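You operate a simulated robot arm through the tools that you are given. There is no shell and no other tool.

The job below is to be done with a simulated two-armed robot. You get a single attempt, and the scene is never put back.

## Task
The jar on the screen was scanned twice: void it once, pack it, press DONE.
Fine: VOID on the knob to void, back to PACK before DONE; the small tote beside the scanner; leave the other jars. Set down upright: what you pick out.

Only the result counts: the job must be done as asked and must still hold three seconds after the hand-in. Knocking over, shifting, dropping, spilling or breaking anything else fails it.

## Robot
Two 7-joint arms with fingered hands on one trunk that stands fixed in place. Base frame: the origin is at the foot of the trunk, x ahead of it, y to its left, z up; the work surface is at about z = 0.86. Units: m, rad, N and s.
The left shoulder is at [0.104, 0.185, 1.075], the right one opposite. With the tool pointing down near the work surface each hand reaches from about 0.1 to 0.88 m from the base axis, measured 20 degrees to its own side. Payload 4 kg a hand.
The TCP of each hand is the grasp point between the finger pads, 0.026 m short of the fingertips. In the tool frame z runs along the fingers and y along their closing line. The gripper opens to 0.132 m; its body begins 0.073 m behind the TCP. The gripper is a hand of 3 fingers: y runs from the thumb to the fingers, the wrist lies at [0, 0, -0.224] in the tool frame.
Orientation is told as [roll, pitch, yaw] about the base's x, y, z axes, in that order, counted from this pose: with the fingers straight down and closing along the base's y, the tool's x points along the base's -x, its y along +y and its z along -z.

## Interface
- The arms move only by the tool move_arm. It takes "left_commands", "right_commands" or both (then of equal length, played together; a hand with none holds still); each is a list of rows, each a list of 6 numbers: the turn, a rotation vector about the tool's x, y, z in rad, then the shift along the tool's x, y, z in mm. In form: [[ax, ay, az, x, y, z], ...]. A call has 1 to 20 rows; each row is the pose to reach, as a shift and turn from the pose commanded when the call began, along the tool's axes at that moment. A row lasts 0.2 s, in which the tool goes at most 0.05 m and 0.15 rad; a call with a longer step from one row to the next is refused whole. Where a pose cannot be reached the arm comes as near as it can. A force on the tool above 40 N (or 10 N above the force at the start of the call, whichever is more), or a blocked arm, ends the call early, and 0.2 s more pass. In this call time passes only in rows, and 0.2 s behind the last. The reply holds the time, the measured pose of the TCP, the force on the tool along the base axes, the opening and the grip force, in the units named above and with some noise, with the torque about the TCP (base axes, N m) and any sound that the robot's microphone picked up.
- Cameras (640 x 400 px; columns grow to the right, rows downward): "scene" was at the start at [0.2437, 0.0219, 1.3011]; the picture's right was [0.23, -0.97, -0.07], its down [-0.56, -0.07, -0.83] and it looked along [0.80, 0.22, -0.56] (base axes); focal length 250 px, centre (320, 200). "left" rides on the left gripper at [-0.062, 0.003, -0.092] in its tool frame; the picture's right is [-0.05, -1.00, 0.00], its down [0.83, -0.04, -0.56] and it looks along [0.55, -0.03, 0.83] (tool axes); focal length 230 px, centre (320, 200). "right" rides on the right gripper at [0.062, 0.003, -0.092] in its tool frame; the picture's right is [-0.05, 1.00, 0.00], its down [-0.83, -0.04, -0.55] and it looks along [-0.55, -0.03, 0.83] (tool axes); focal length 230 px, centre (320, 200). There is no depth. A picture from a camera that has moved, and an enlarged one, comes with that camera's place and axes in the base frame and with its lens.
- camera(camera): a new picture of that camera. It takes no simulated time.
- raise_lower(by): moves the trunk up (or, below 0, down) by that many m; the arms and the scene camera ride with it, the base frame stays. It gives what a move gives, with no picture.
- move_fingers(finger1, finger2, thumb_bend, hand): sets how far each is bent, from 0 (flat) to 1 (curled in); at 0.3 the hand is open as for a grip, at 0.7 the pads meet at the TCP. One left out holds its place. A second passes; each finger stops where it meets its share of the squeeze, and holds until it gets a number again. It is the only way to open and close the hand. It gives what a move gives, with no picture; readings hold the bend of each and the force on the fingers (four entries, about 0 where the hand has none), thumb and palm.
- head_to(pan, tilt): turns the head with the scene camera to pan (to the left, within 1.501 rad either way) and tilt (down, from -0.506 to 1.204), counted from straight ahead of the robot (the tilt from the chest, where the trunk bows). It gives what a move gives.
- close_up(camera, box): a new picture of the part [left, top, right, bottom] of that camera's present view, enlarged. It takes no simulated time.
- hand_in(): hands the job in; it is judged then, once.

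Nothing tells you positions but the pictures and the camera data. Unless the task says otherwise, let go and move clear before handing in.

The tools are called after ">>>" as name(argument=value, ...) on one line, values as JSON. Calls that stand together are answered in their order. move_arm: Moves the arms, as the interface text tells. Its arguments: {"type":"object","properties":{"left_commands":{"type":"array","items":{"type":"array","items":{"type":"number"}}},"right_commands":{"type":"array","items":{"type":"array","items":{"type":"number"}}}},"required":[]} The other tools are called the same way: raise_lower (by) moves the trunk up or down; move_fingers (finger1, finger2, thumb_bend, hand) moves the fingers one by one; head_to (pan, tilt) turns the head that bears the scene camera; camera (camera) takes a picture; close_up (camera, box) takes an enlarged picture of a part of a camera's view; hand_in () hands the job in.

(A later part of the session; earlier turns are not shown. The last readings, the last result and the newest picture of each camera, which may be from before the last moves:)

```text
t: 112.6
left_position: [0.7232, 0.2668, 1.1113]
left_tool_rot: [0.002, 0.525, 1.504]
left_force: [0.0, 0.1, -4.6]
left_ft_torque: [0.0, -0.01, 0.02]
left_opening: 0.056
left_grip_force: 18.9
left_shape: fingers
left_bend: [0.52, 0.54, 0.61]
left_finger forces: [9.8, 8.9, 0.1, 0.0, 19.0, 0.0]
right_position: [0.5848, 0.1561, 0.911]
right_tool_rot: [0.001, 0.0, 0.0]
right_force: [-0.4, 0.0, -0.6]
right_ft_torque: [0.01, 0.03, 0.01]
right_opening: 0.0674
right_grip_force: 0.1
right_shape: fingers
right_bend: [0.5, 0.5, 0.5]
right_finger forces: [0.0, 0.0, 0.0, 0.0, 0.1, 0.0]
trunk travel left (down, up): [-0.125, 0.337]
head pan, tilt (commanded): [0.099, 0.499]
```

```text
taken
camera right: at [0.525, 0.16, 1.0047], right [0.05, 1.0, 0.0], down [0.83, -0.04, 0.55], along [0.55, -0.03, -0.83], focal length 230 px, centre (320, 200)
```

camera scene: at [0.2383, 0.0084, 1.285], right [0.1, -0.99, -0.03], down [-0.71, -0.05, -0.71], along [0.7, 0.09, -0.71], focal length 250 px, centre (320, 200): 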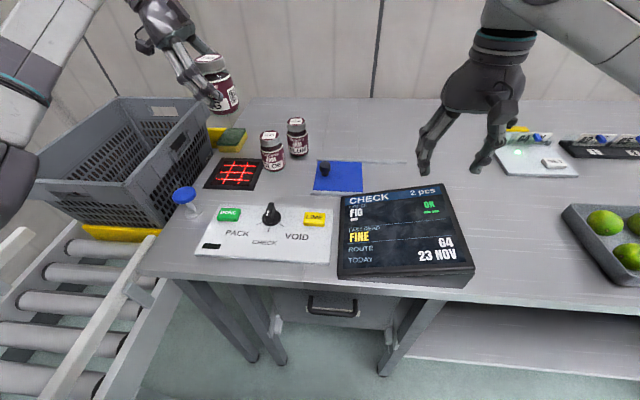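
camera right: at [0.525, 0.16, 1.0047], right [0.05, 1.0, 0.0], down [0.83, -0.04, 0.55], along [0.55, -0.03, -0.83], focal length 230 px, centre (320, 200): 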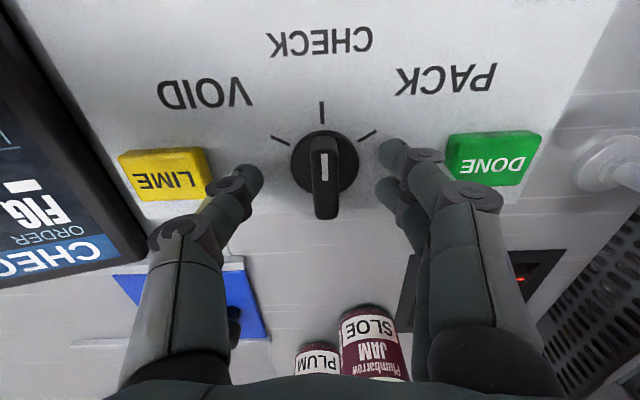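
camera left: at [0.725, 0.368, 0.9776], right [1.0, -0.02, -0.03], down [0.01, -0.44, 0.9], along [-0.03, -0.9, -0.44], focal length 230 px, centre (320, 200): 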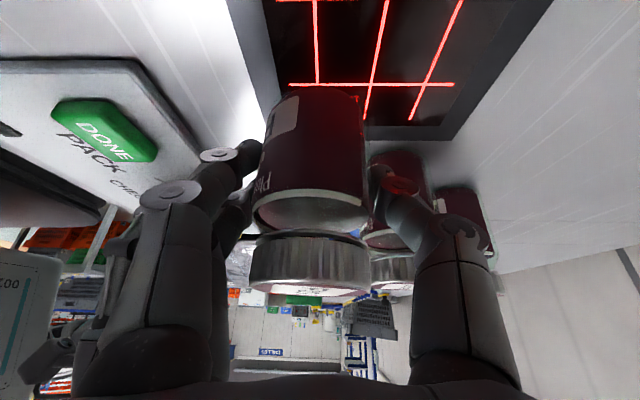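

>>> move_fingers(hand="right", finger1=0.7, finger2=0.7, thumb_bend=0.7)

>>> move_arm(right_commands=[[0, 0, -0.131, 0, 0, 0], [0, 0, -0.262, 0, 0, 0], [0, 0, -0.393, 0, 0, 0], [0, 0, -0.524, 0, 0, 0], [0, 0, -0.654, 0, 0, 0], [0, 0, -0.785, 0, 0, 0], [0, 0, -0.916, 0, 0, 0], [0, 0, -1.047, 0, 0, 0]])

>>> camera(camera="scene")

>>> camera(camera="right")

```text
t: 113.6
left_position: [0.7229, 0.2677, 1.111]
left_tool_rot: [0.0, 0.527, 1.504]
left_force: [1.1, -0.1, -2.8]
left_ft_torque: [-0.01, 0.0, 0.0]
left_opening: 0.0559
left_grip_force: 18.6
left_shape: fingers
left_bend: [0.52, 0.54, 0.61]
left_finger forces: [9.7, 9.0, 0.1, 0.1, 18.9, 0.1]
right_position: [0.5854, 0.1593, 0.9118]
right_tool_rot: [0.001, 0.002, 0.001]
right_force: [-0.1, 4.9, -1.9]
right_ft_torque: [0.13, -0.01, 0.03]
right_opening: 0.0146
right_grip_force: 5.2
right_shape: fingers
right_bend: [0.65, 0.65, 0.69]
right_finger forces: [3.9, 3.9, 0.0, 0.0, 2.4, 0.0]
trunk travel left (down, up): [-0.125, 0.337]
head pan, tilt (commanded): [0.099, 0.499]
```

```text
t: 115.4
left_position: [0.7241, 0.2688, 1.1111]
left_tool_rot: [0.002, 0.525, 1.503]
left_force: [-0.7, -0.3, -3.9]
left_ft_torque: [0.0, -0.03, 0.01]
left_opening: 0.056
left_grip_force: 19.1
left_shape: fingers
left_bend: [0.52, 0.54, 0.61]
left_finger forces: [9.8, 8.9, 0.1, 0.0, 19.0, 0.0]
right_position: [0.5858, 0.1575, 0.9127]
right_tool_rot: [0.002, 0.001, 1.05]
right_force: [0.6, 4.8, -2.1]
right_ft_torque: [0.1, 0.01, -0.1]
right_opening: 0.0145
right_grip_force: 5.3
right_shape: fingers
right_bend: [0.66, 0.66, 0.69]
right_finger forces: [3.5, 2.6, 0.0, 0.0, 3.6, 0.1]
trunk travel left (down, up): [-0.125, 0.337]
head pan, tilt (commanded): [0.099, 0.499]
```

```text
taken
camera scene: at [0.2394, 0.01, 1.2847], right [0.1, -0.99, -0.03], down [-0.71, -0.05, -0.71], along [0.7, 0.09, -0.71], focal length 250 px, centre (320, 200)
```

scene: 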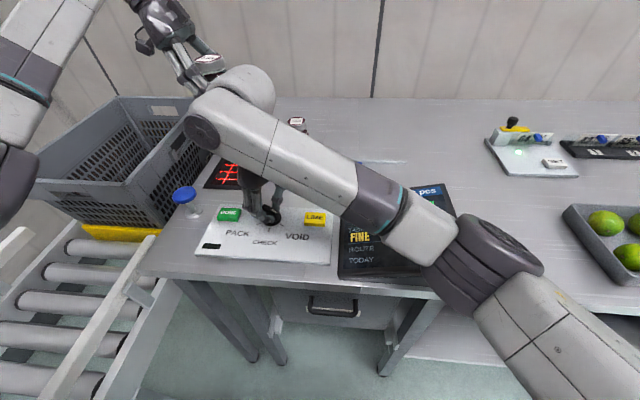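

```text
taken
camera right: at [0.5526, 0.1057, 1.0056], right [-0.84, 0.54, 0.0], down [0.45, 0.7, 0.55], along [0.3, 0.47, -0.83], focal length 230 px, centre (320, 200)
```

right: 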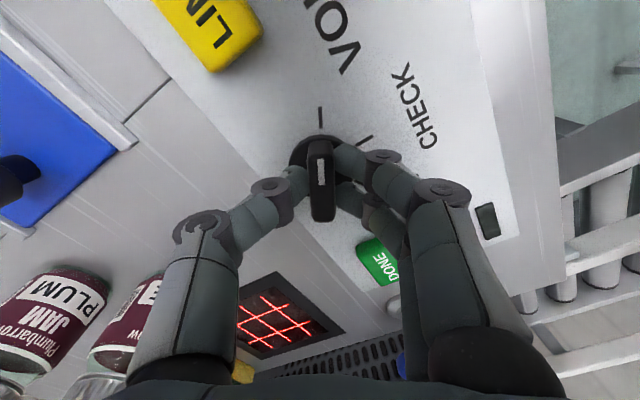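

The pointer is on VOID. I'll release and retreat the right hand so I can see the whole screen during the void.

>>> move_fingers(hand="right", finger1=0.5, finger2=0.5, thumb_bend=0.5)

>>> move_arm(right_commands=[[0, 0, 0, 0, 0, -30], [0, 0, 0, 0, 0, -65], [0, 0, 0, 0, 0, -100], [0, 0, 0, 35, -20, -120], [0, 0, 0, 69, -40, -130], [0, 0, 0, 104, -60, -140], [0, 0, 0, 139, -80, -140], [0, 0, 0, 173, -100, -140], [0, 0, 0, 208, -120, -140], [0, 0, 0, 242, -140, -140], [0, 0, 0, 277, -160, -140]])

>>> camera(camera="scene")

>>> close_up(camera="scene", box=[340, 170, 540, 310])

```text
t: 116.4
left_position: [0.7227, 0.2668, 1.1107]
left_tool_rot: [0.002, 0.526, 1.505]
left_force: [-0.4, -0.7, -4.3]
left_ft_torque: [0.0, -0.03, -0.02]
left_opening: 0.056
left_grip_force: 19.0
left_shape: fingers
left_bend: [0.52, 0.54, 0.61]
left_finger forces: [9.8, 8.9, 0.0, 0.0, 19.0, 0.0]
right_position: [0.5845, 0.1567, 0.9132]
right_tool_rot: [0.0, 0.001, 1.046]
right_force: [-0.5, -0.4, 0.5]
right_ft_torque: [-0.02, 0.04, 0.0]
right_opening: 0.067
right_grip_force: 0.0
right_shape: fingers
right_bend: [0.5, 0.5, 0.5]
right_finger forces: [0.0, 0.0, 0.1, 0.0, 0.1, 0.1]
trunk travel left (down, up): [-0.125, 0.337]
head pan, tilt (commanded): [0.099, 0.499]
```

```text
t: 118.8
left_position: [0.7217, 0.2662, 1.112]
left_tool_rot: [0.002, 0.523, 1.502]
left_force: [0.5, -0.1, -3.2]
left_ft_torque: [0.07, -0.02, 0.0]
left_opening: 0.0558
left_grip_force: 18.5
left_shape: fingers
left_bend: [0.52, 0.54, 0.61]
left_finger forces: [9.8, 9.0, 0.1, 0.0, 18.9, 0.1]
right_position: [0.5857, -0.1633, 1.0525]
right_tool_rot: [0.0, -0.001, 1.049]
right_force: [0.4, -0.1, 0.0]
right_ft_torque: [0.0, -0.03, -0.01]
right_opening: 0.0672
right_grip_force: 0.1
right_shape: fingers
right_bend: [0.5, 0.5, 0.5]
right_finger forces: [0.1, 0.0, 0.1, 0.0, 0.0, 0.0]
trunk travel left (down, up): [-0.125, 0.337]
head pan, tilt (commanded): [0.099, 0.499]
```

```text
taken
camera scene: at [0.2387, 0.0078, 1.2849], right [0.1, -0.99, -0.03], down [-0.71, -0.05, -0.71], along [0.7, 0.09, -0.71], focal length 250 px, centre (320, 200)
```

scene: 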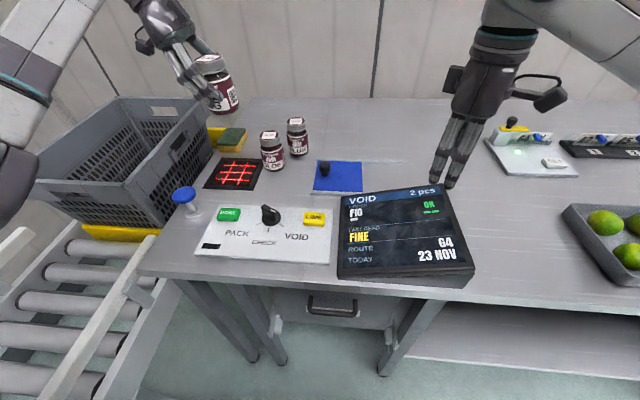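

```text
2.86 times, centred on (440, 240) of scene
camera zoom: at [0.2387, 0.0078, 1.2849], right [0.1, -0.99, -0.03], down [-0.71, -0.05, -0.71], along [0.7, 0.09, -0.71], focal length 713 px, centre (-23, 86)
```

zoom: 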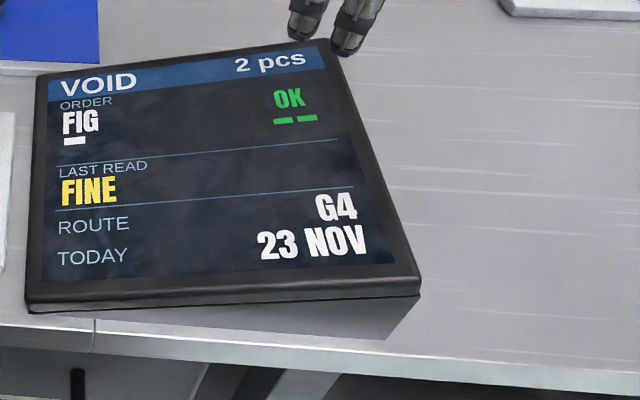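

VOID is confirmed on the screen. Now one presentation: lower the upright jar straight down over the glass as before, and check.

>>> move_arm(left_commands=[[0, 0, 0, -14, 0, 24], [0, 0, 0, -28, 0, 48], [0, 0, 0, -42, 0, 72], [0, 0, 0, -56, 0, 96], [0, 0, 0, -70, 0, 119], [0, 0, 0, -82, 0, 140], [0, 0, 0, -92, 0, 157]])

>>> close_up(camera="scene", box=[340, 170, 540, 310])

```text
t: 120.4
left_position: [0.725, 0.2686, 0.9281]
left_tool_rot: [0.002, 0.525, 1.505]
left_force: [0.8, -0.2, -3.7]
left_ft_torque: [0.02, 0.01, -0.03]
left_opening: 0.0557
left_grip_force: 19.3
left_shape: fingers
left_bend: [0.52, 0.54, 0.61]
left_finger forces: [9.7, 9.0, 0.0, 0.1, 19.0, 0.0]
right_position: [0.585, -0.1621, 1.0515]
right_tool_rot: [-0.001, 0.0, 1.047]
right_force: [-0.1, 0.1, -0.1]
right_ft_torque: [0.02, -0.02, 0.03]
right_opening: 0.0672
right_grip_force: 0.1
right_shape: fingers
right_bend: [0.5, 0.5, 0.5]
right_finger forces: [0.0, 0.0, 0.1, 0.0, 0.0, 0.1]
trunk travel left (down, up): [-0.125, 0.337]
head pan, tilt (commanded): [0.099, 0.499]
```

```text
2.86 times, centred on (440, 240) of scene
camera zoom: at [0.2394, 0.0094, 1.2846], right [0.1, -0.99, -0.03], down [-0.71, -0.05, -0.71], along [0.7, 0.09, -0.71], focal length 713 px, centre (-23, 86)
```

zoom: 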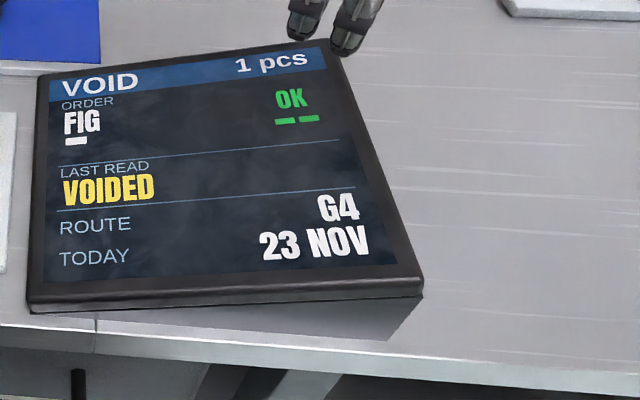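

"VOIDED — 1 pcs". Lifting straight up out of the field right away.

>>> move_arm(left_commands=[[0, 0, 0, 22, 0, -38], [0, 0, 0, 44, 0, -76], [0, 0, 0, 66, 0, -114], [0, 0, 0, 88, 0, -152], [0, 0, 0, 103, 0, -178], [0, 0, 0, 118, 0, -202]])

>>> close_up(camera="scene", box=[340, 170, 540, 310])

>>> head_to(pan=0.8, tilt=0.5)

>>> camera(camera="scene")

```text
t: 121.8
left_position: [0.7232, 0.265, 1.164]
left_tool_rot: [0.001, 0.523, 1.503]
left_force: [0.9, -0.2, -3.4]
left_ft_torque: [0.04, -0.04, 0.01]
left_opening: 0.0559
left_grip_force: 18.3
left_shape: fingers
left_bend: [0.52, 0.54, 0.61]
left_finger forces: [9.7, 8.8, 0.1, 0.0, 18.7, 0.1]
right_position: [0.5834, -0.1634, 1.0524]
right_tool_rot: [0.0, 0.0, 1.047]
right_force: [0.3, -0.5, -0.3]
right_ft_torque: [-0.01, 0.0, -0.01]
right_opening: 0.0671
right_grip_force: 0.1
right_shape: fingers
right_bend: [0.5, 0.5, 0.5]
right_finger forces: [0.0, 0.0, 0.1, 0.0, 0.0, 0.0]
trunk travel left (down, up): [-0.125, 0.337]
head pan, tilt (commanded): [0.099, 0.499]
```

```text
2.86 times, centred on (440, 240) of scene
camera zoom: at [0.2379, 0.008, 1.2851], right [0.1, -0.99, -0.03], down [-0.71, -0.05, -0.71], along [0.7, 0.09, -0.71], focal length 713 px, centre (-23, 86)
```

zoom: 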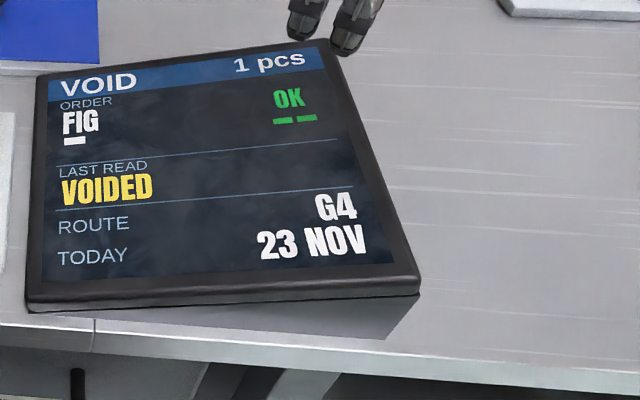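

```text
t: 122.9
left_position: [0.7242, 0.2666, 1.1619]
left_tool_rot: [0.001, 0.526, 1.503]
left_force: [0.0, 1.2, -3.4]
left_ft_torque: [0.04, -0.01, 0.02]
left_opening: 0.056
left_grip_force: 18.6
left_shape: fingers
left_bend: [0.52, 0.54, 0.61]
left_finger forces: [9.7, 8.9, 0.1, 0.0, 18.8, 0.0]
right_position: [0.5853, -0.163, 1.0511]
right_tool_rot: [-0.001, 0.001, 1.047]
right_force: [0.6, 0.1, -0.4]
right_ft_torque: [-0.03, 0.01, -0.04]
right_opening: 0.0676
right_grip_force: 0.0
right_shape: fingers
right_bend: [0.5, 0.5, 0.5]
right_finger forces: [0.0, 0.0, 0.0, 0.0, 0.0, 0.1]
trunk travel left (down, up): [-0.125, 0.337]
head pan, tilt (commanded): [0.799, 0.499]
```

```text
taken
camera scene: at [0.2131, 0.0652, 1.2925], right [0.69, -0.7, -0.2], down [-0.57, -0.34, -0.75], along [0.45, 0.63, -0.63], focal length 250 px, centre (320, 200)
```

scene: 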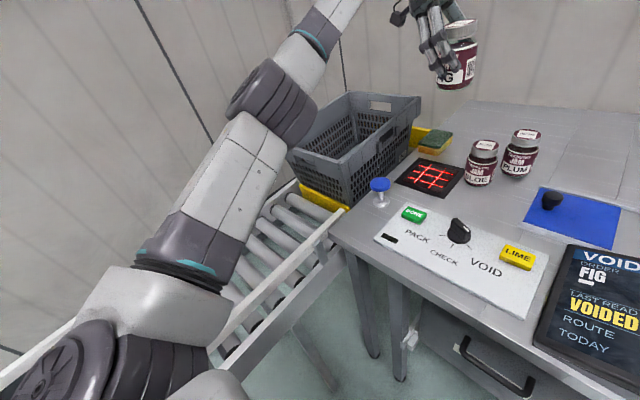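

Count stays at 1. Next, I'll measure the tote's inside to plan the placement.

>>> close_up(camera="scene", box=[280, 80, 430, 220])

>>> head_to(pan=0.9, tilt=0.35)

>>> close_up(camera="scene", box=[240, 120, 440, 270])

>>> camera(camera="left")

```text
2.86 times, centred on (355, 150) of scene
camera zoom: at [0.2131, 0.0652, 1.2925], right [0.69, -0.7, -0.2], down [-0.57, -0.34, -0.75], along [0.45, 0.63, -0.63], focal length 713 px, centre (220, 343)
```

zoom: 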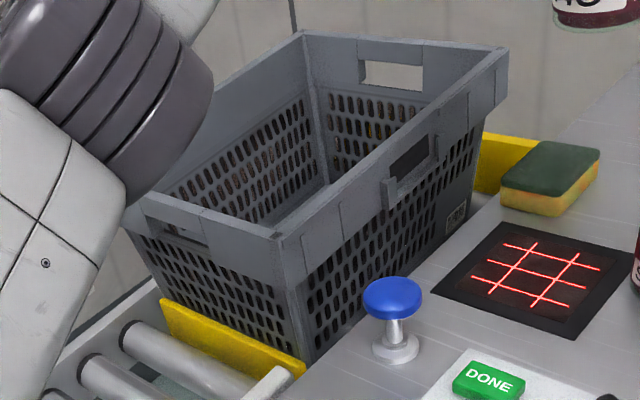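

```text
t: 123.6
left_position: [0.7241, 0.268, 1.1621]
left_tool_rot: [0.003, 0.525, 1.505]
left_force: [0.0, 0.0, -4.1]
left_ft_torque: [0.02, 0.04, 0.02]
left_opening: 0.0558
left_grip_force: 18.8
left_shape: fingers
left_bend: [0.52, 0.54, 0.61]
left_finger forces: [9.7, 8.8, 0.0, 0.1, 18.7, 0.0]
right_position: [0.5838, -0.1631, 1.0522]
right_tool_rot: [0.0, 0.001, 1.047]
right_force: [-0.8, 0.1, -1.1]
right_ft_torque: [-0.02, -0.01, -0.01]
right_opening: 0.0673
right_grip_force: 0.0
right_shape: fingers
right_bend: [0.5, 0.5, 0.5]
right_finger forces: [0.1, 0.0, 0.0, 0.0, 0.0, 0.0]
trunk travel left (down, up): [-0.125, 0.337]
head pan, tilt (commanded): [0.901, 0.351]
```

```text
2.67 times, centred on (340, 195) of scene
camera zoom: at [0.2117, 0.073, 1.3071], right [0.75, -0.62, -0.22], down [-0.47, -0.27, -0.84], along [0.46, 0.74, -0.5], focal length 666 px, centre (267, 213)
```

zoom: 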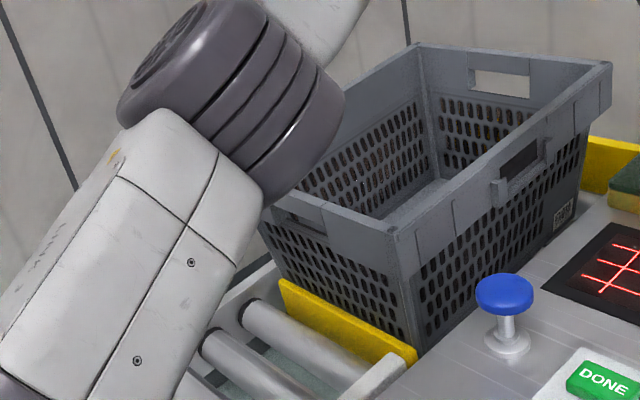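

```text
taken
camera left: at [0.7264, 0.3657, 1.2105], right [1.0, -0.02, -0.03], down [0.01, -0.44, 0.9], along [-0.03, -0.9, -0.44], focal length 230 px, centre (320, 200)
```

left: 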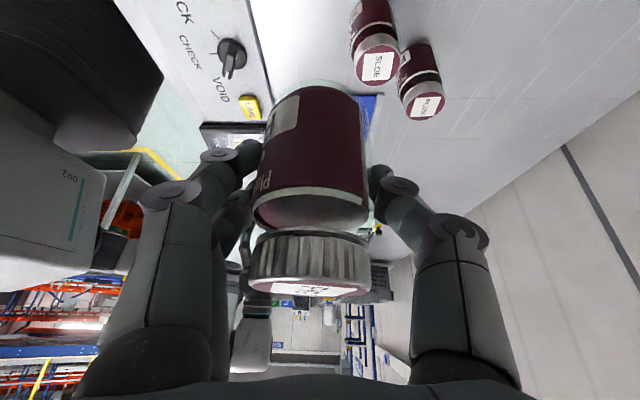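

The tote's rim spans roughly x 0.56–0.95, y 0.43–0.71 at z≈0.985, floor near z≈0.785. I'll carry the jar high over the tote to about (0.68, 0.52).

>>> move_arm(left_commands=[[0, 0, 0, -31, 9, -18], [0, 0, 0, -62, 17, -36], [0, 0, 0, -92, 26, -54], [0, 0, 0, -123, 35, -71], [0, 0, 0, -154, 44, -89], [0, 0, 0, -185, 52, -107], [0, 0, 0, -216, 61, -125]])

>>> camera(camera="scene")

>>> camera(camera="left")

```text
t: 125.2
left_position: [0.662, 0.4804, 1.1458]
left_tool_rot: [-0.004, 0.524, 1.503]
left_force: [0.2, -0.3, -3.8]
left_ft_torque: [0.05, -0.01, 0.01]
left_opening: 0.0554
left_grip_force: 18.9
left_shape: fingers
left_bend: [0.52, 0.54, 0.61]
left_finger forces: [9.7, 9.0, 0.0, 0.0, 18.8, 0.0]
left hand out of reach, approached as far as the arm can: row 5, 6, 7
right_position: [0.5847, -0.1609, 1.0508]
right_tool_rot: [0.001, 0.0, 1.048]
right_force: [0.6, -0.5, 0.0]
right_ft_torque: [-0.01, -0.03, 0.0]
right_opening: 0.0672
right_grip_force: 0.0
right_shape: fingers
right_bend: [0.5, 0.5, 0.5]
right_finger forces: [0.1, 0.0, 0.0, 0.0, 0.0, 0.1]
trunk travel left (down, up): [-0.125, 0.337]
head pan, tilt (commanded): [0.901, 0.351]
```

```text
taken
camera scene: at [0.2113, 0.0737, 1.3072], right [0.75, -0.62, -0.22], down [-0.47, -0.27, -0.84], along [0.46, 0.74, -0.5], focal length 250 px, centre (320, 200)
```

scene: 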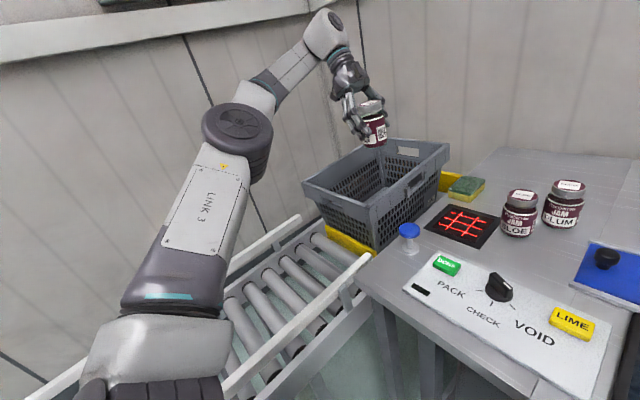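

```text
taken
camera left: at [0.6636, 0.5799, 1.1957], right [1.0, -0.02, -0.02], down [0.01, -0.44, 0.9], along [-0.03, -0.9, -0.44], focal length 230 px, centre (320, 200)
```

left: 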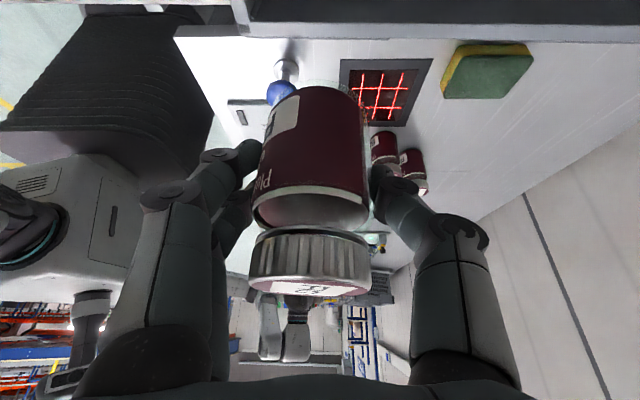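

The arm nears its reach limit that high with this lean; lower down it can extend further. I'll move down to just above the rim at about (0.68, 0.505).

>>> move_arm(left_commands=[[0, 0, 0, -15, -4, 24], [0, 0, 0, -38, -10, 40], [0, 0, 0, -60, -16, 53]])

>>> camera(camera="scene")

>>> close_up(camera="scene", box=[290, 60, 460, 260])

>>> camera(camera="left")

```text
t: 126.0
left_position: [0.6814, 0.5046, 1.0729]
left_tool_rot: [0.002, 0.525, 1.505]
left_force: [-0.1, -0.3, -3.2]
left_ft_torque: [0.02, 0.01, 0.0]
left_opening: 0.0559
left_grip_force: 19.0
left_shape: fingers
left_bend: [0.52, 0.54, 0.61]
left_finger forces: [9.5, 8.9, 0.0, 0.0, 18.7, 0.1]
right_position: [0.5862, -0.1619, 1.05]
right_tool_rot: [0.003, 0.001, 1.047]
right_force: [0.4, 0.4, 0.0]
right_ft_torque: [0.01, 0.02, 0.0]
right_opening: 0.0674
right_grip_force: 0.0
right_shape: fingers
right_bend: [0.5, 0.5, 0.5]
right_finger forces: [0.0, 0.0, 0.0, 0.0, 0.0, 0.0]
trunk travel left (down, up): [-0.125, 0.337]
head pan, tilt (commanded): [0.901, 0.351]
```

```text
taken
camera scene: at [0.2126, 0.0737, 1.3069], right [0.75, -0.62, -0.22], down [-0.47, -0.27, -0.84], along [0.46, 0.74, -0.5], focal length 250 px, centre (320, 200)
```

scene: 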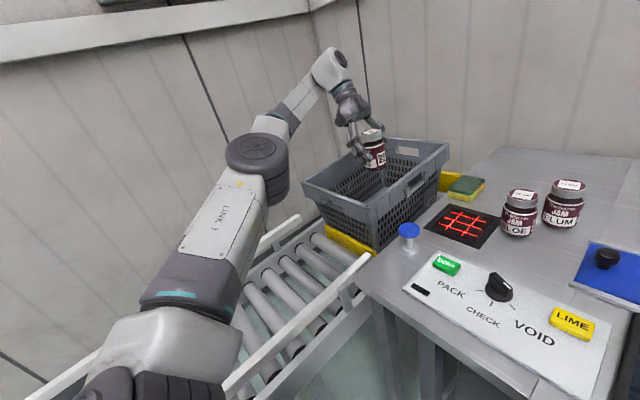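

```text
2.00 times, centred on (375, 160) of scene
camera zoom: at [0.2126, 0.0737, 1.3069], right [0.75, -0.62, -0.22], down [-0.47, -0.27, -0.84], along [0.46, 0.74, -0.5], focal length 499 px, centre (210, 280)
```

zoom: 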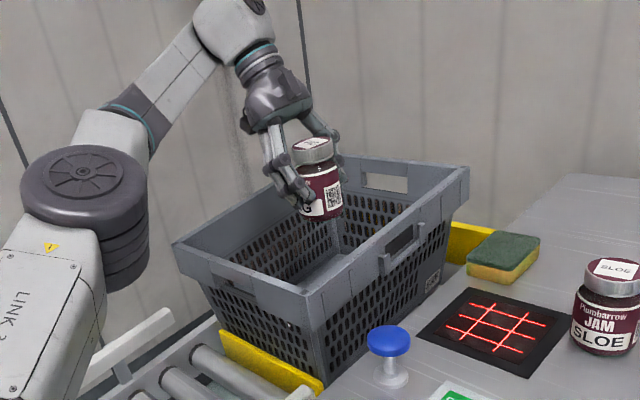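

```text
taken
camera left: at [0.683, 0.6039, 1.1204], right [1.0, -0.02, -0.03], down [0.01, -0.44, 0.9], along [-0.03, -0.9, -0.44], focal length 230 px, centre (320, 200)
```

left: 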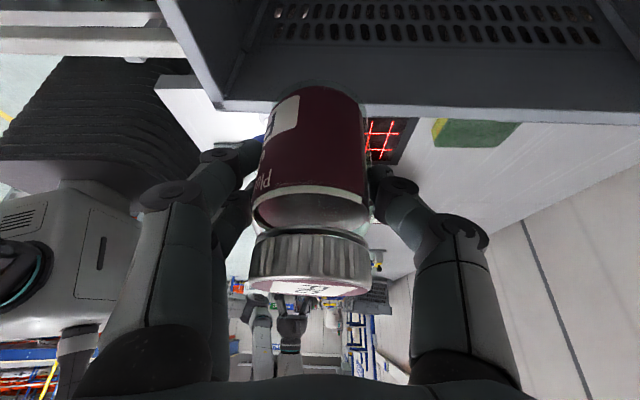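

On closer triangulation the tote rim is nearer z≈0.963, floor ≈0.75, and with this lean I can't reach deep enough inside it. A vertical grip will fit much better, so I'll go back high over the bench (well above the scanner field) and regrasp the jar upright.

>>> move_arm(left_commands=[[0, 0, 0, 20, 0, -17], [0, 0, 0, 50, -2, -28], [0, 0, 0, 88, -4, -22], [0, 0, 0, 124, -7, -15], [0, 0, 0, 158, -10, 4], [0, 0, 0, 191, -13, 24], [0, 0, 0, 225, -15, 43], [0, 0, 0, 258, -18, 63], [0, 0, 0, 292, -21, 82], [0, 0, 0, 325, -24, 102], [0, 0, 0, 359, -26, 121]])

>>> head_to(pan=0.2, tilt=0.5)

>>> camera(camera="scene")

>>> close_up(camera="scene", box=[370, 180, 540, 310])

```text
t: 128.4
left_position: [0.6811, 0.1313, 1.1484]
left_tool_rot: [0.001, 0.522, 1.505]
left_force: [-0.1, 0.3, -3.9]
left_ft_torque: [0.04, 0.01, -0.03]
left_opening: 0.0555
left_grip_force: 18.3
left_shape: fingers
left_bend: [0.52, 0.54, 0.61]
left_finger forces: [9.3, 8.6, 0.0, 0.0, 18.3, 0.0]
right_position: [0.5859, -0.163, 1.0513]
right_tool_rot: [0.0, 0.001, 1.047]
right_force: [0.5, -0.8, 0.6]
right_ft_torque: [0.03, 0.0, 0.01]
right_opening: 0.0672
right_grip_force: 0.1
right_shape: fingers
right_bend: [0.5, 0.5, 0.5]
right_finger forces: [0.0, 0.0, 0.0, 0.0, 0.0, 0.1]
trunk travel left (down, up): [-0.125, 0.337]
head pan, tilt (commanded): [0.901, 0.351]
```

```text
t: 129.5
left_position: [0.6814, 0.1348, 1.1488]
left_tool_rot: [0.002, 0.526, 1.503]
left_force: [-0.2, 0.5, -4.0]
left_ft_torque: [0.02, 0.0, 0.0]
left_opening: 0.0557
left_grip_force: 18.8
left_shape: fingers
left_bend: [0.52, 0.54, 0.61]
left_finger forces: [9.3, 8.5, 0.1, 0.1, 18.3, 0.0]
right_position: [0.5849, -0.1622, 1.0523]
right_tool_rot: [0.0, 0.0, 1.049]
right_force: [0.6, -0.4, 0.3]
right_ft_torque: [-0.03, -0.04, 0.0]
right_opening: 0.0672
right_grip_force: 0.1
right_shape: fingers
right_bend: [0.5, 0.5, 0.5]
right_finger forces: [0.0, 0.0, 0.0, 0.1, 0.1, 0.0]
trunk travel left (down, up): [-0.125, 0.337]
head pan, tilt (commanded): [0.201, 0.499]
```

```text
taken
camera scene: at [0.2378, 0.0182, 1.2851], right [0.19, -0.98, -0.06], down [-0.7, -0.1, -0.71], along [0.69, 0.18, -0.7], focal length 250 px, centre (320, 200)
```

scene: 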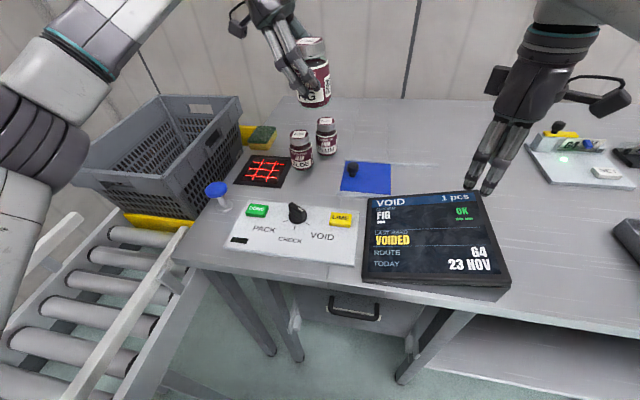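

```text
3.08 times, centred on (455, 245) of scene
camera zoom: at [0.2378, 0.0182, 1.2851], right [0.19, -0.98, -0.06], down [-0.7, -0.1, -0.71], along [0.69, 0.18, -0.7], focal length 768 px, centre (-95, 62)
```

zoom: 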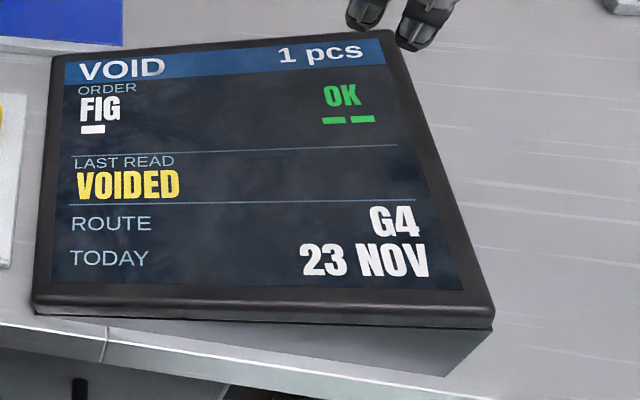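

Count is still 1. Setting the jar down at the same free spot, slowing near the table.

>>> move_arm(left_commands=[[0, 0, 0, -15, 0, 26], [0, 0, 0, -30, 0, 52], [0, 0, 0, -45, 0, 78], [0, 0, 0, -60, 0, 104], [0, 0, 0, -75, 0, 130], [0, 0, 0, -89, 0, 154], [0, 0, 0, -101, 0, 174], [0, 0, 0, -108, 0, 187], [0, 0, 0, -112, 0, 194], [0, 0, 0, -114.5, 0, 197.7]])

>>> close_up(camera="scene", box=[240, 60, 400, 210])

```text
t: 131.7
left_position: [0.6805, 0.1321, 0.9217]
left_tool_rot: [0.001, 0.524, 1.502]
left_force: [0.8, 0.3, -1.4]
left_ft_torque: [0.02, -0.01, -0.02]
left_opening: 0.0557
left_grip_force: 18.1
left_shape: fingers
left_bend: [0.52, 0.54, 0.61]
left_finger forces: [9.3, 8.9, 0.0, 0.0, 18.6, 0.1]
right_position: [0.5845, -0.1622, 1.0519]
right_tool_rot: [-0.001, 0.001, 1.046]
right_force: [-0.2, 0.4, 0.5]
right_ft_torque: [-0.03, -0.03, 0.0]
right_opening: 0.0674
right_grip_force: 0.0
right_shape: fingers
right_bend: [0.5, 0.5, 0.5]
right_finger forces: [0.1, 0.0, 0.0, 0.1, 0.0, 0.1]
trunk travel left (down, up): [-0.125, 0.337]
head pan, tilt (commanded): [0.201, 0.499]
```

```text
2.67 times, centred on (320, 135) of scene
camera zoom: at [0.2374, 0.0179, 1.2853], right [0.19, -0.98, -0.06], down [-0.7, -0.1, -0.71], along [0.69, 0.18, -0.7], focal length 666 px, centre (320, 373)
```

zoom: 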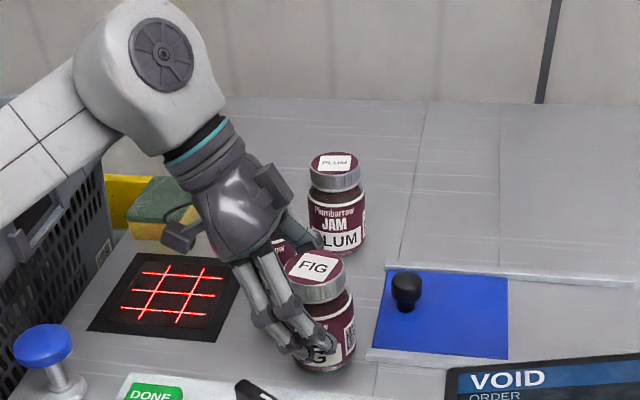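

>>> move_arm(left_commands=[[0, 0, 0, -1, 0, 1.7]])

>>> move_fingers(hand="left", finger1=0.4, finger2=0.4, thumb_bend=0.42)

>>> close_up(camera="scene", box=[240, 60, 400, 210])

>>> camera(camera="left")

```text
t: 132.1
left_position: [0.6804, 0.1317, 0.9203]
left_tool_rot: [0.0, 0.526, 1.503]
left_force: [1.3, -2.0, 2.6]
left_ft_torque: [0.0, 0.06, 0.05]
left_opening: 0.0557
left_grip_force: 19.1
left_shape: fingers
left_bend: [0.52, 0.54, 0.61]
left_finger forces: [9.3, 9.6, 0.1, 0.0, 19.0, 0.1]
right_position: [0.5848, -0.1626, 1.0533]
right_tool_rot: [-0.002, 0.0, 1.047]
right_force: [0.2, -0.9, 0.1]
right_ft_torque: [0.01, -0.01, -0.04]
right_opening: 0.0673
right_grip_force: 0.0
right_shape: fingers
right_bend: [0.5, 0.5, 0.5]
right_finger forces: [0.0, 0.0, 0.1, 0.0, 0.1, 0.0]
trunk travel left (down, up): [-0.125, 0.337]
head pan, tilt (commanded): [0.201, 0.499]
```

```text
t: 133.1
left_position: [0.6817, 0.1321, 0.919]
left_tool_rot: [0.003, 0.526, 1.503]
left_force: [-0.1, 0.1, 0.1]
left_ft_torque: [0.02, 0.02, 0.01]
left_opening: 0.0973
left_grip_force: 0.1
left_shape: fingers
left_bend: [0.4, 0.4, 0.42]
left_finger forces: [0.0, 0.0, 0.1, 0.0, 0.1, 0.1]
right_position: [0.5837, -0.1616, 1.0518]
right_tool_rot: [0.0, 0.001, 1.046]
right_force: [0.3, -0.4, -0.8]
right_ft_torque: [0.0, 0.0, 0.01]
right_opening: 0.0673
right_grip_force: 0.0
right_shape: fingers
right_bend: [0.5, 0.5, 0.5]
right_finger forces: [0.1, 0.0, 0.0, 0.0, 0.0, 0.0]
trunk travel left (down, up): [-0.125, 0.337]
head pan, tilt (commanded): [0.201, 0.499]
```

```text
2.67 times, centred on (320, 135) of scene
camera zoom: at [0.2373, 0.018, 1.2853], right [0.19, -0.98, -0.06], down [-0.7, -0.1, -0.71], along [0.69, 0.18, -0.7], focal length 666 px, centre (320, 373)
```

zoom: 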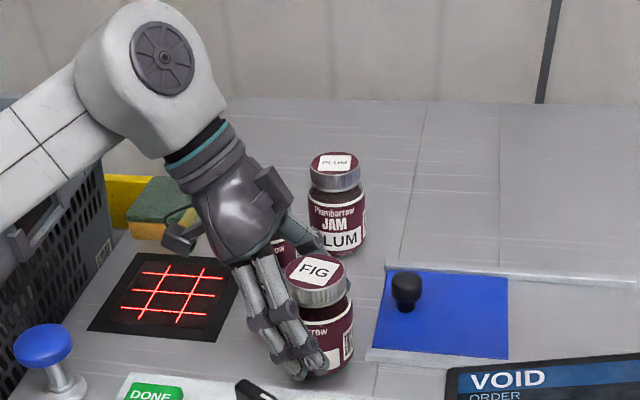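

```text
taken
camera left: at [0.6831, 0.2316, 0.967], right [1.0, -0.02, -0.03], down [0.01, -0.44, 0.9], along [-0.03, -0.9, -0.44], focal length 230 px, centre (320, 200)
```

left: 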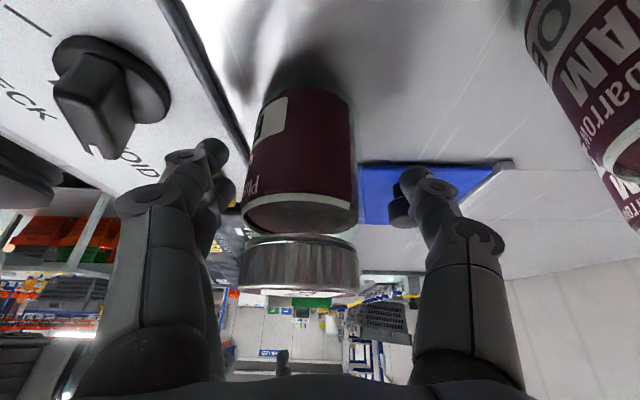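

The jar stands free. Rising straight up, then straightening the hand to vertical above it.

>>> move_arm(left_commands=[[0, 0, 0, 8, 0, -14], [0, 0, 0, 20, 0, -35], [0, 0, 0, 35, 0, -60], [0, 0, 0, 50, 0, -86], [0, 0, 0, 63, 0, -108]])

>>> move_arm(left_commands=[[0, -0.132, 0, 0, 0, 0], [0, -0.263, 0, 0, 0, 0], [0, -0.395, 0, 0, 0, 0], [0, -0.526, 0, 0, 0, 0]])

>>> camera(camera="left")

>>> close_up(camera="left", box=[240, 60, 380, 200])

```text
t: 134.3
left_position: [0.6807, 0.1321, 1.0432]
left_tool_rot: [0.003, 0.525, 1.504]
left_force: [0.0, -0.2, 0.7]
left_ft_torque: [0.03, -0.03, 0.02]
left_opening: 0.0977
left_grip_force: 0.0
left_shape: fingers
left_bend: [0.4, 0.4, 0.42]
left_finger forces: [0.0, 0.0, 0.1, 0.0, 0.0, 0.0]
right_position: [0.5846, -0.1621, 1.0512]
right_tool_rot: [0.001, -0.001, 1.047]
right_force: [0.0, -0.2, 0.5]
right_ft_torque: [0.03, -0.04, 0.0]
right_opening: 0.0674
right_grip_force: 0.1
right_shape: fingers
right_bend: [0.5, 0.5, 0.5]
right_finger forces: [0.1, 0.1, 0.1, 0.0, 0.0, 0.0]
trunk travel left (down, up): [-0.125, 0.337]
head pan, tilt (commanded): [0.201, 0.499]
```

```text
t: 135.3
left_position: [0.6817, 0.1315, 1.0434]
left_tool_rot: [0.003, -0.002, 1.505]
left_force: [0.8, 0.1, 0.4]
left_ft_torque: [0.04, 0.01, 0.01]
left_opening: 0.0977
left_grip_force: 0.0
left_shape: fingers
left_bend: [0.4, 0.4, 0.42]
left_finger forces: [0.0, 0.1, 0.0, 0.0, 0.0, 0.1]
right_position: [0.5838, -0.1633, 1.0517]
right_tool_rot: [0.001, -0.001, 1.047]
right_force: [0.3, 0.3, 0.1]
right_ft_torque: [0.01, -0.01, 0.0]
right_opening: 0.0672
right_grip_force: 0.1
right_shape: fingers
right_bend: [0.5, 0.5, 0.5]
right_finger forces: [0.0, 0.0, 0.0, 0.0, 0.0, 0.0]
trunk travel left (down, up): [-0.125, 0.337]
head pan, tilt (commanded): [0.201, 0.499]
```

```text
taken
camera left: at [0.6803, 0.1929, 1.1347], right [1.0, -0.01, 0.0], down [-0.01, -0.83, 0.55], along [-0.01, -0.55, -0.83], focal length 230 px, centre (320, 200)
```

left: 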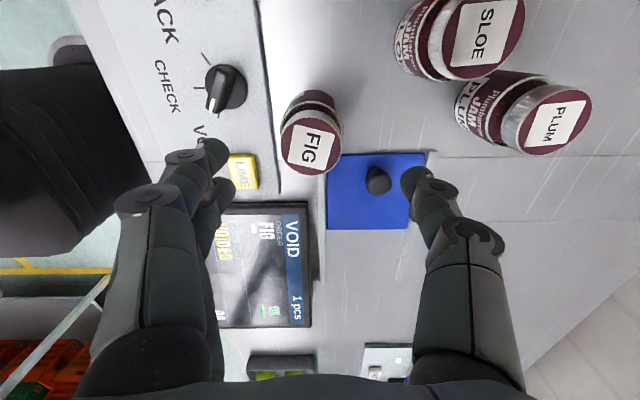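

```text
2.86 times, centred on (310, 130) of left
camera zoom: at [0.6803, 0.1929, 1.1347], right [1.0, -0.01, 0.0], down [-0.01, -0.83, 0.55], along [-0.01, -0.55, -0.83], focal length 657 px, centre (349, 400)
```

zoom: 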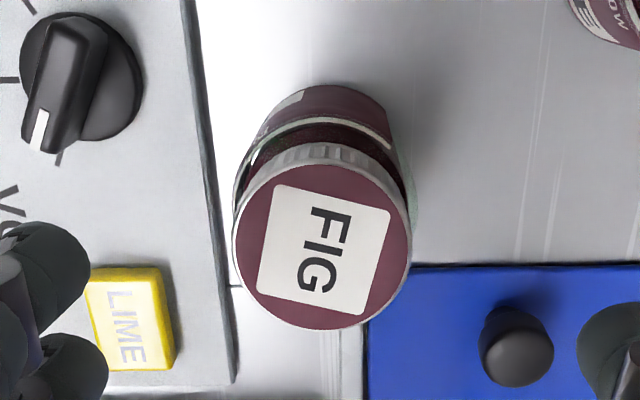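

Jar is at (0.672, 0.130). I'll narrow the opening slightly, centre on it vertically and descend for an upright grip.

>>> move_fingers(hand="left", finger1=0.44, finger2=0.44, thumb_bend=0.42)

>>> move_arm(left_commands=[[0, 0, 0, 2, 9.6, 15], [0, 0, 0, 2, 9.6, 40], [0, 0, 0, 2, 9.6, 65]])

>>> camera(camera="left")

>>> close_up(camera="scene", box=[240, 60, 400, 210])

```text
t: 136.3
left_position: [0.6796, 0.1325, 1.0434]
left_tool_rot: [0.002, -0.002, 1.502]
left_force: [0.7, -0.7, -0.2]
left_ft_torque: [0.0, 0.03, 0.02]
left_opening: 0.0916
left_grip_force: 0.1
left_shape: fingers
left_bend: [0.44, 0.44, 0.42]
left_finger forces: [0.0, 0.0, 0.0, 0.0, 0.0, 0.0]
right_position: [0.584, -0.163, 1.0518]
right_tool_rot: [0.0, 0.0, 1.048]
right_force: [-0.5, -0.3, 0.4]
right_ft_torque: [-0.01, -0.04, -0.01]
right_opening: 0.0672
right_grip_force: 0.0
right_shape: fingers
right_bend: [0.5, 0.5, 0.5]
right_finger forces: [0.0, 0.0, 0.1, 0.0, 0.0, 0.0]
trunk travel left (down, up): [-0.125, 0.337]
head pan, tilt (commanded): [0.201, 0.499]
```

```text
t: 137.1
left_position: [0.6718, 0.1309, 0.9772]
left_tool_rot: [0.0, -0.001, 1.502]
left_force: [0.0, 0.2, -0.4]
left_ft_torque: [0.0, 0.01, 0.0]
left_opening: 0.0917
left_grip_force: 0.1
left_shape: fingers
left_bend: [0.44, 0.44, 0.42]
left_finger forces: [0.0, 0.0, 0.0, 0.0, 0.1, 0.1]
right_position: [0.5838, -0.1623, 1.0517]
right_tool_rot: [0.001, 0.0, 1.048]
right_force: [0.3, -0.2, 1.3]
right_ft_torque: [-0.01, 0.0, 0.05]
right_opening: 0.0672
right_grip_force: 0.1
right_shape: fingers
right_bend: [0.5, 0.5, 0.5]
right_finger forces: [0.0, 0.1, 0.0, 0.0, 0.0, 0.0]
trunk travel left (down, up): [-0.125, 0.337]
head pan, tilt (commanded): [0.201, 0.499]
```

```text
taken
camera left: at [0.6713, 0.1917, 1.069], right [1.0, -0.02, 0.0], down [-0.01, -0.83, 0.55], along [-0.01, -0.55, -0.83], focal length 230 px, centre (320, 200)
```

left: 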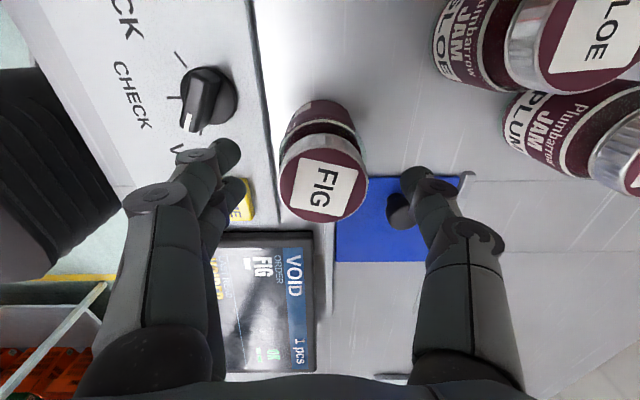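

```text
2.67 times, centred on (320, 135) of scene
camera zoom: at [0.2378, 0.0183, 1.2851], right [0.19, -0.98, -0.06], down [-0.7, -0.1, -0.71], along [0.69, 0.18, -0.7], focal length 666 px, centre (320, 373)
```

zoom: 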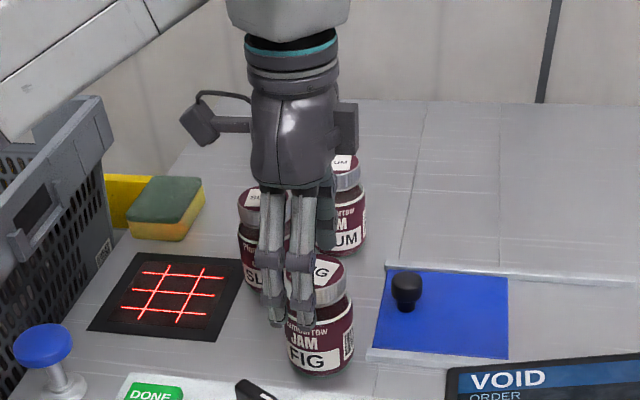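

>>> move_arm(left_commands=[[0, 0, 0, 0, 0, 22], [0, 0, 0, 0, 0, 44], [0, 0, 0, 0, 0, 61]])

>>> move_fingers(hand="left", finger1=0.7, finger2=0.7, thumb_bend=0.7)

>>> camera(camera="left")

```text
t: 137.9
left_position: [0.6716, 0.1324, 0.9155]
left_tool_rot: [0.002, -0.001, 1.501]
left_force: [0.7, 0.2, 0.0]
left_ft_torque: [0.0, 0.0, -0.01]
left_opening: 0.0915
left_grip_force: 0.1
left_shape: fingers
left_bend: [0.44, 0.44, 0.42]
left_finger forces: [0.1, 0.0, 0.1, 0.0, 0.0, 0.1]
right_position: [0.5861, -0.1627, 1.0526]
right_tool_rot: [0.002, 0.0, 1.047]
right_force: [0.2, 0.4, 0.1]
right_ft_torque: [0.03, 0.0, 0.02]
right_opening: 0.0672
right_grip_force: 0.1
right_shape: fingers
right_bend: [0.5, 0.5, 0.5]
right_finger forces: [0.1, 0.0, 0.0, 0.1, 0.0, 0.0]
trunk travel left (down, up): [-0.125, 0.337]
head pan, tilt (commanded): [0.201, 0.499]
```

```text
t: 138.9
left_position: [0.6704, 0.1322, 0.9159]
left_tool_rot: [0.001, -0.002, 1.502]
left_force: [0.6, 1.5, 0.0]
left_ft_torque: [0.01, 0.04, -0.01]
left_opening: 0.0528
left_grip_force: 19.1
left_shape: fingers
left_bend: [0.57, 0.55, 0.58]
left_finger forces: [9.1, 9.8, 0.0, 0.0, 18.1, 0.0]
right_position: [0.5849, -0.1625, 1.0508]
right_tool_rot: [0.0, -0.002, 1.046]
right_force: [-0.3, 0.5, 0.4]
right_ft_torque: [-0.04, -0.01, 0.02]
right_opening: 0.0675
right_grip_force: 0.1
right_shape: fingers
right_bend: [0.5, 0.5, 0.5]
right_finger forces: [0.1, 0.0, 0.0, 0.1, 0.0, 0.0]
trunk travel left (down, up): [-0.125, 0.337]
head pan, tilt (commanded): [0.201, 0.499]
```

```text
taken
camera left: at [0.6707, 0.1925, 1.0077], right [1.0, -0.02, 0.0], down [-0.01, -0.83, 0.55], along [-0.01, -0.55, -0.83], focal length 230 px, centre (320, 200)
```

left: 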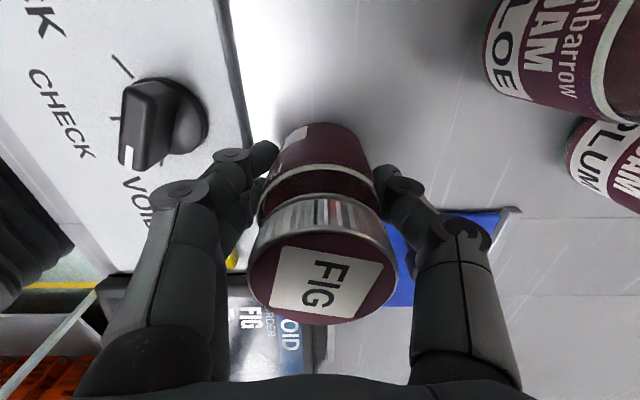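

Good symmetric grip. I'll lift the jar, then raise the trunk 0.10 m to get better reach into the tote.

>>> move_arm(left_commands=[[0, 0, 0, 0, 0, -12], [0, 0, 0, 0, 0, -40], [0, 0, 0, 0, 0, -70], [0, 0, 0, 0, 0, -100], [0, 0, 0, 0, 0, -130]])

>>> raise_lower(by=0.1)

>>> camera(camera="scene")

```text
t: 140.1
left_position: [0.6703, 0.13, 1.05]
left_tool_rot: [0.001, -0.002, 1.5]
left_force: [-0.3, -0.5, -3.4]
left_ft_torque: [0.01, -0.02, 0.0]
left_opening: 0.0527
left_grip_force: 18.3
left_shape: fingers
left_bend: [0.57, 0.55, 0.58]
left_finger forces: [9.1, 9.6, 0.0, 0.0, 17.8, 0.0]
right_position: [0.5844, -0.1626, 1.0524]
right_tool_rot: [0.001, -0.001, 1.045]
right_force: [-0.2, -1.3, -0.3]
right_ft_torque: [0.0, 0.02, 0.02]
right_opening: 0.0674
right_grip_force: 0.0
right_shape: fingers
right_bend: [0.5, 0.5, 0.5]
right_finger forces: [0.0, 0.0, 0.0, 0.0, 0.0, 0.0]
trunk travel left (down, up): [-0.125, 0.337]
head pan, tilt (commanded): [0.201, 0.499]
```

```text
t: 141.4
left_position: [0.6733, 0.1311, 1.1447]
left_tool_rot: [0.003, -0.002, 1.504]
left_force: [-0.2, 0.5, -3.7]
left_ft_torque: [0.02, 0.0, -0.04]
left_opening: 0.0525
left_grip_force: 18.2
left_shape: fingers
left_bend: [0.57, 0.55, 0.58]
left_finger forces: [9.0, 9.6, 0.1, 0.0, 17.7, 0.0]
right_position: [0.5867, -0.1626, 1.1514]
right_tool_rot: [0.002, 0.001, 1.048]
right_force: [-0.6, -0.1, -0.2]
right_ft_torque: [0.02, 0.0, 0.02]
right_opening: 0.0671
right_grip_force: 0.0
right_shape: fingers
right_bend: [0.5, 0.5, 0.5]
right_finger forces: [0.0, 0.0, 0.1, 0.0, 0.0, 0.1]
trunk travel left (down, up): [-0.225, 0.237]
head pan, tilt (commanded): [0.201, 0.499]
```

```text
taken
camera scene: at [0.1613, 0.0181, 1.4183], right [0.2, -0.98, -0.03], down [-0.59, -0.1, -0.8], along [0.78, 0.18, -0.6], focal length 250 px, centre (320, 200)
```

scene: 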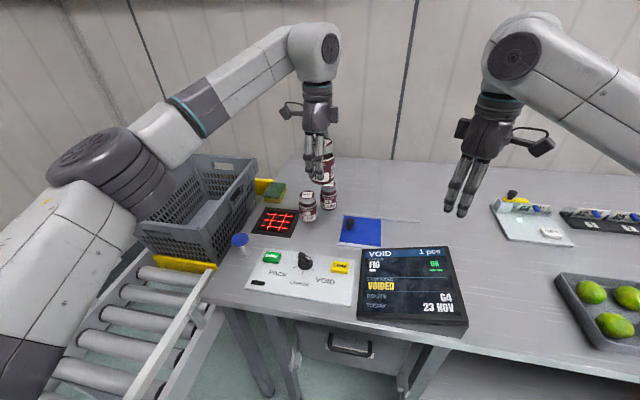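

The trunk tilts back as it rises, which costs reach, so I'll return it to the original height and enter the tote near its front, extending forward once lower.

>>> raise_lower(by=-0.1)

>>> camera(camera="scene")

```text
t: 142.7
left_position: [0.6703, 0.1312, 1.0496]
left_tool_rot: [-0.001, -0.001, 1.503]
left_force: [-0.8, -0.7, -2.6]
left_ft_torque: [0.02, -0.03, -0.01]
left_opening: 0.0526
left_grip_force: 17.9
left_shape: fingers
left_bend: [0.57, 0.55, 0.58]
left_finger forces: [9.0, 9.6, 0.0, 0.0, 17.6, 0.0]
right_position: [0.5842, -0.1629, 1.0539]
right_tool_rot: [-0.001, -0.001, 1.048]
right_force: [-0.4, 1.0, 0.2]
right_ft_torque: [0.03, -0.03, -0.03]
right_opening: 0.0671
right_grip_force: 0.0
right_shape: fingers
right_bend: [0.5, 0.5, 0.5]
right_finger forces: [0.1, 0.0, 0.0, 0.1, 0.0, 0.0]
trunk travel left (down, up): [-0.125, 0.337]
head pan, tilt (commanded): [0.201, 0.499]
```

```text
taken
camera scene: at [0.2363, 0.0181, 1.2857], right [0.19, -0.98, -0.06], down [-0.7, -0.1, -0.71], along [0.69, 0.18, -0.7], focal length 250 px, centre (320, 200)
```

scene: 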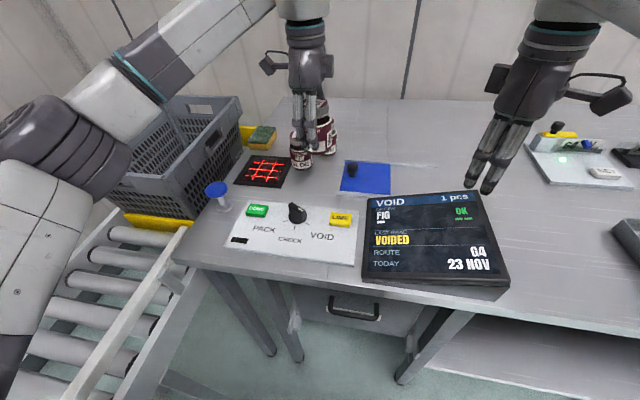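

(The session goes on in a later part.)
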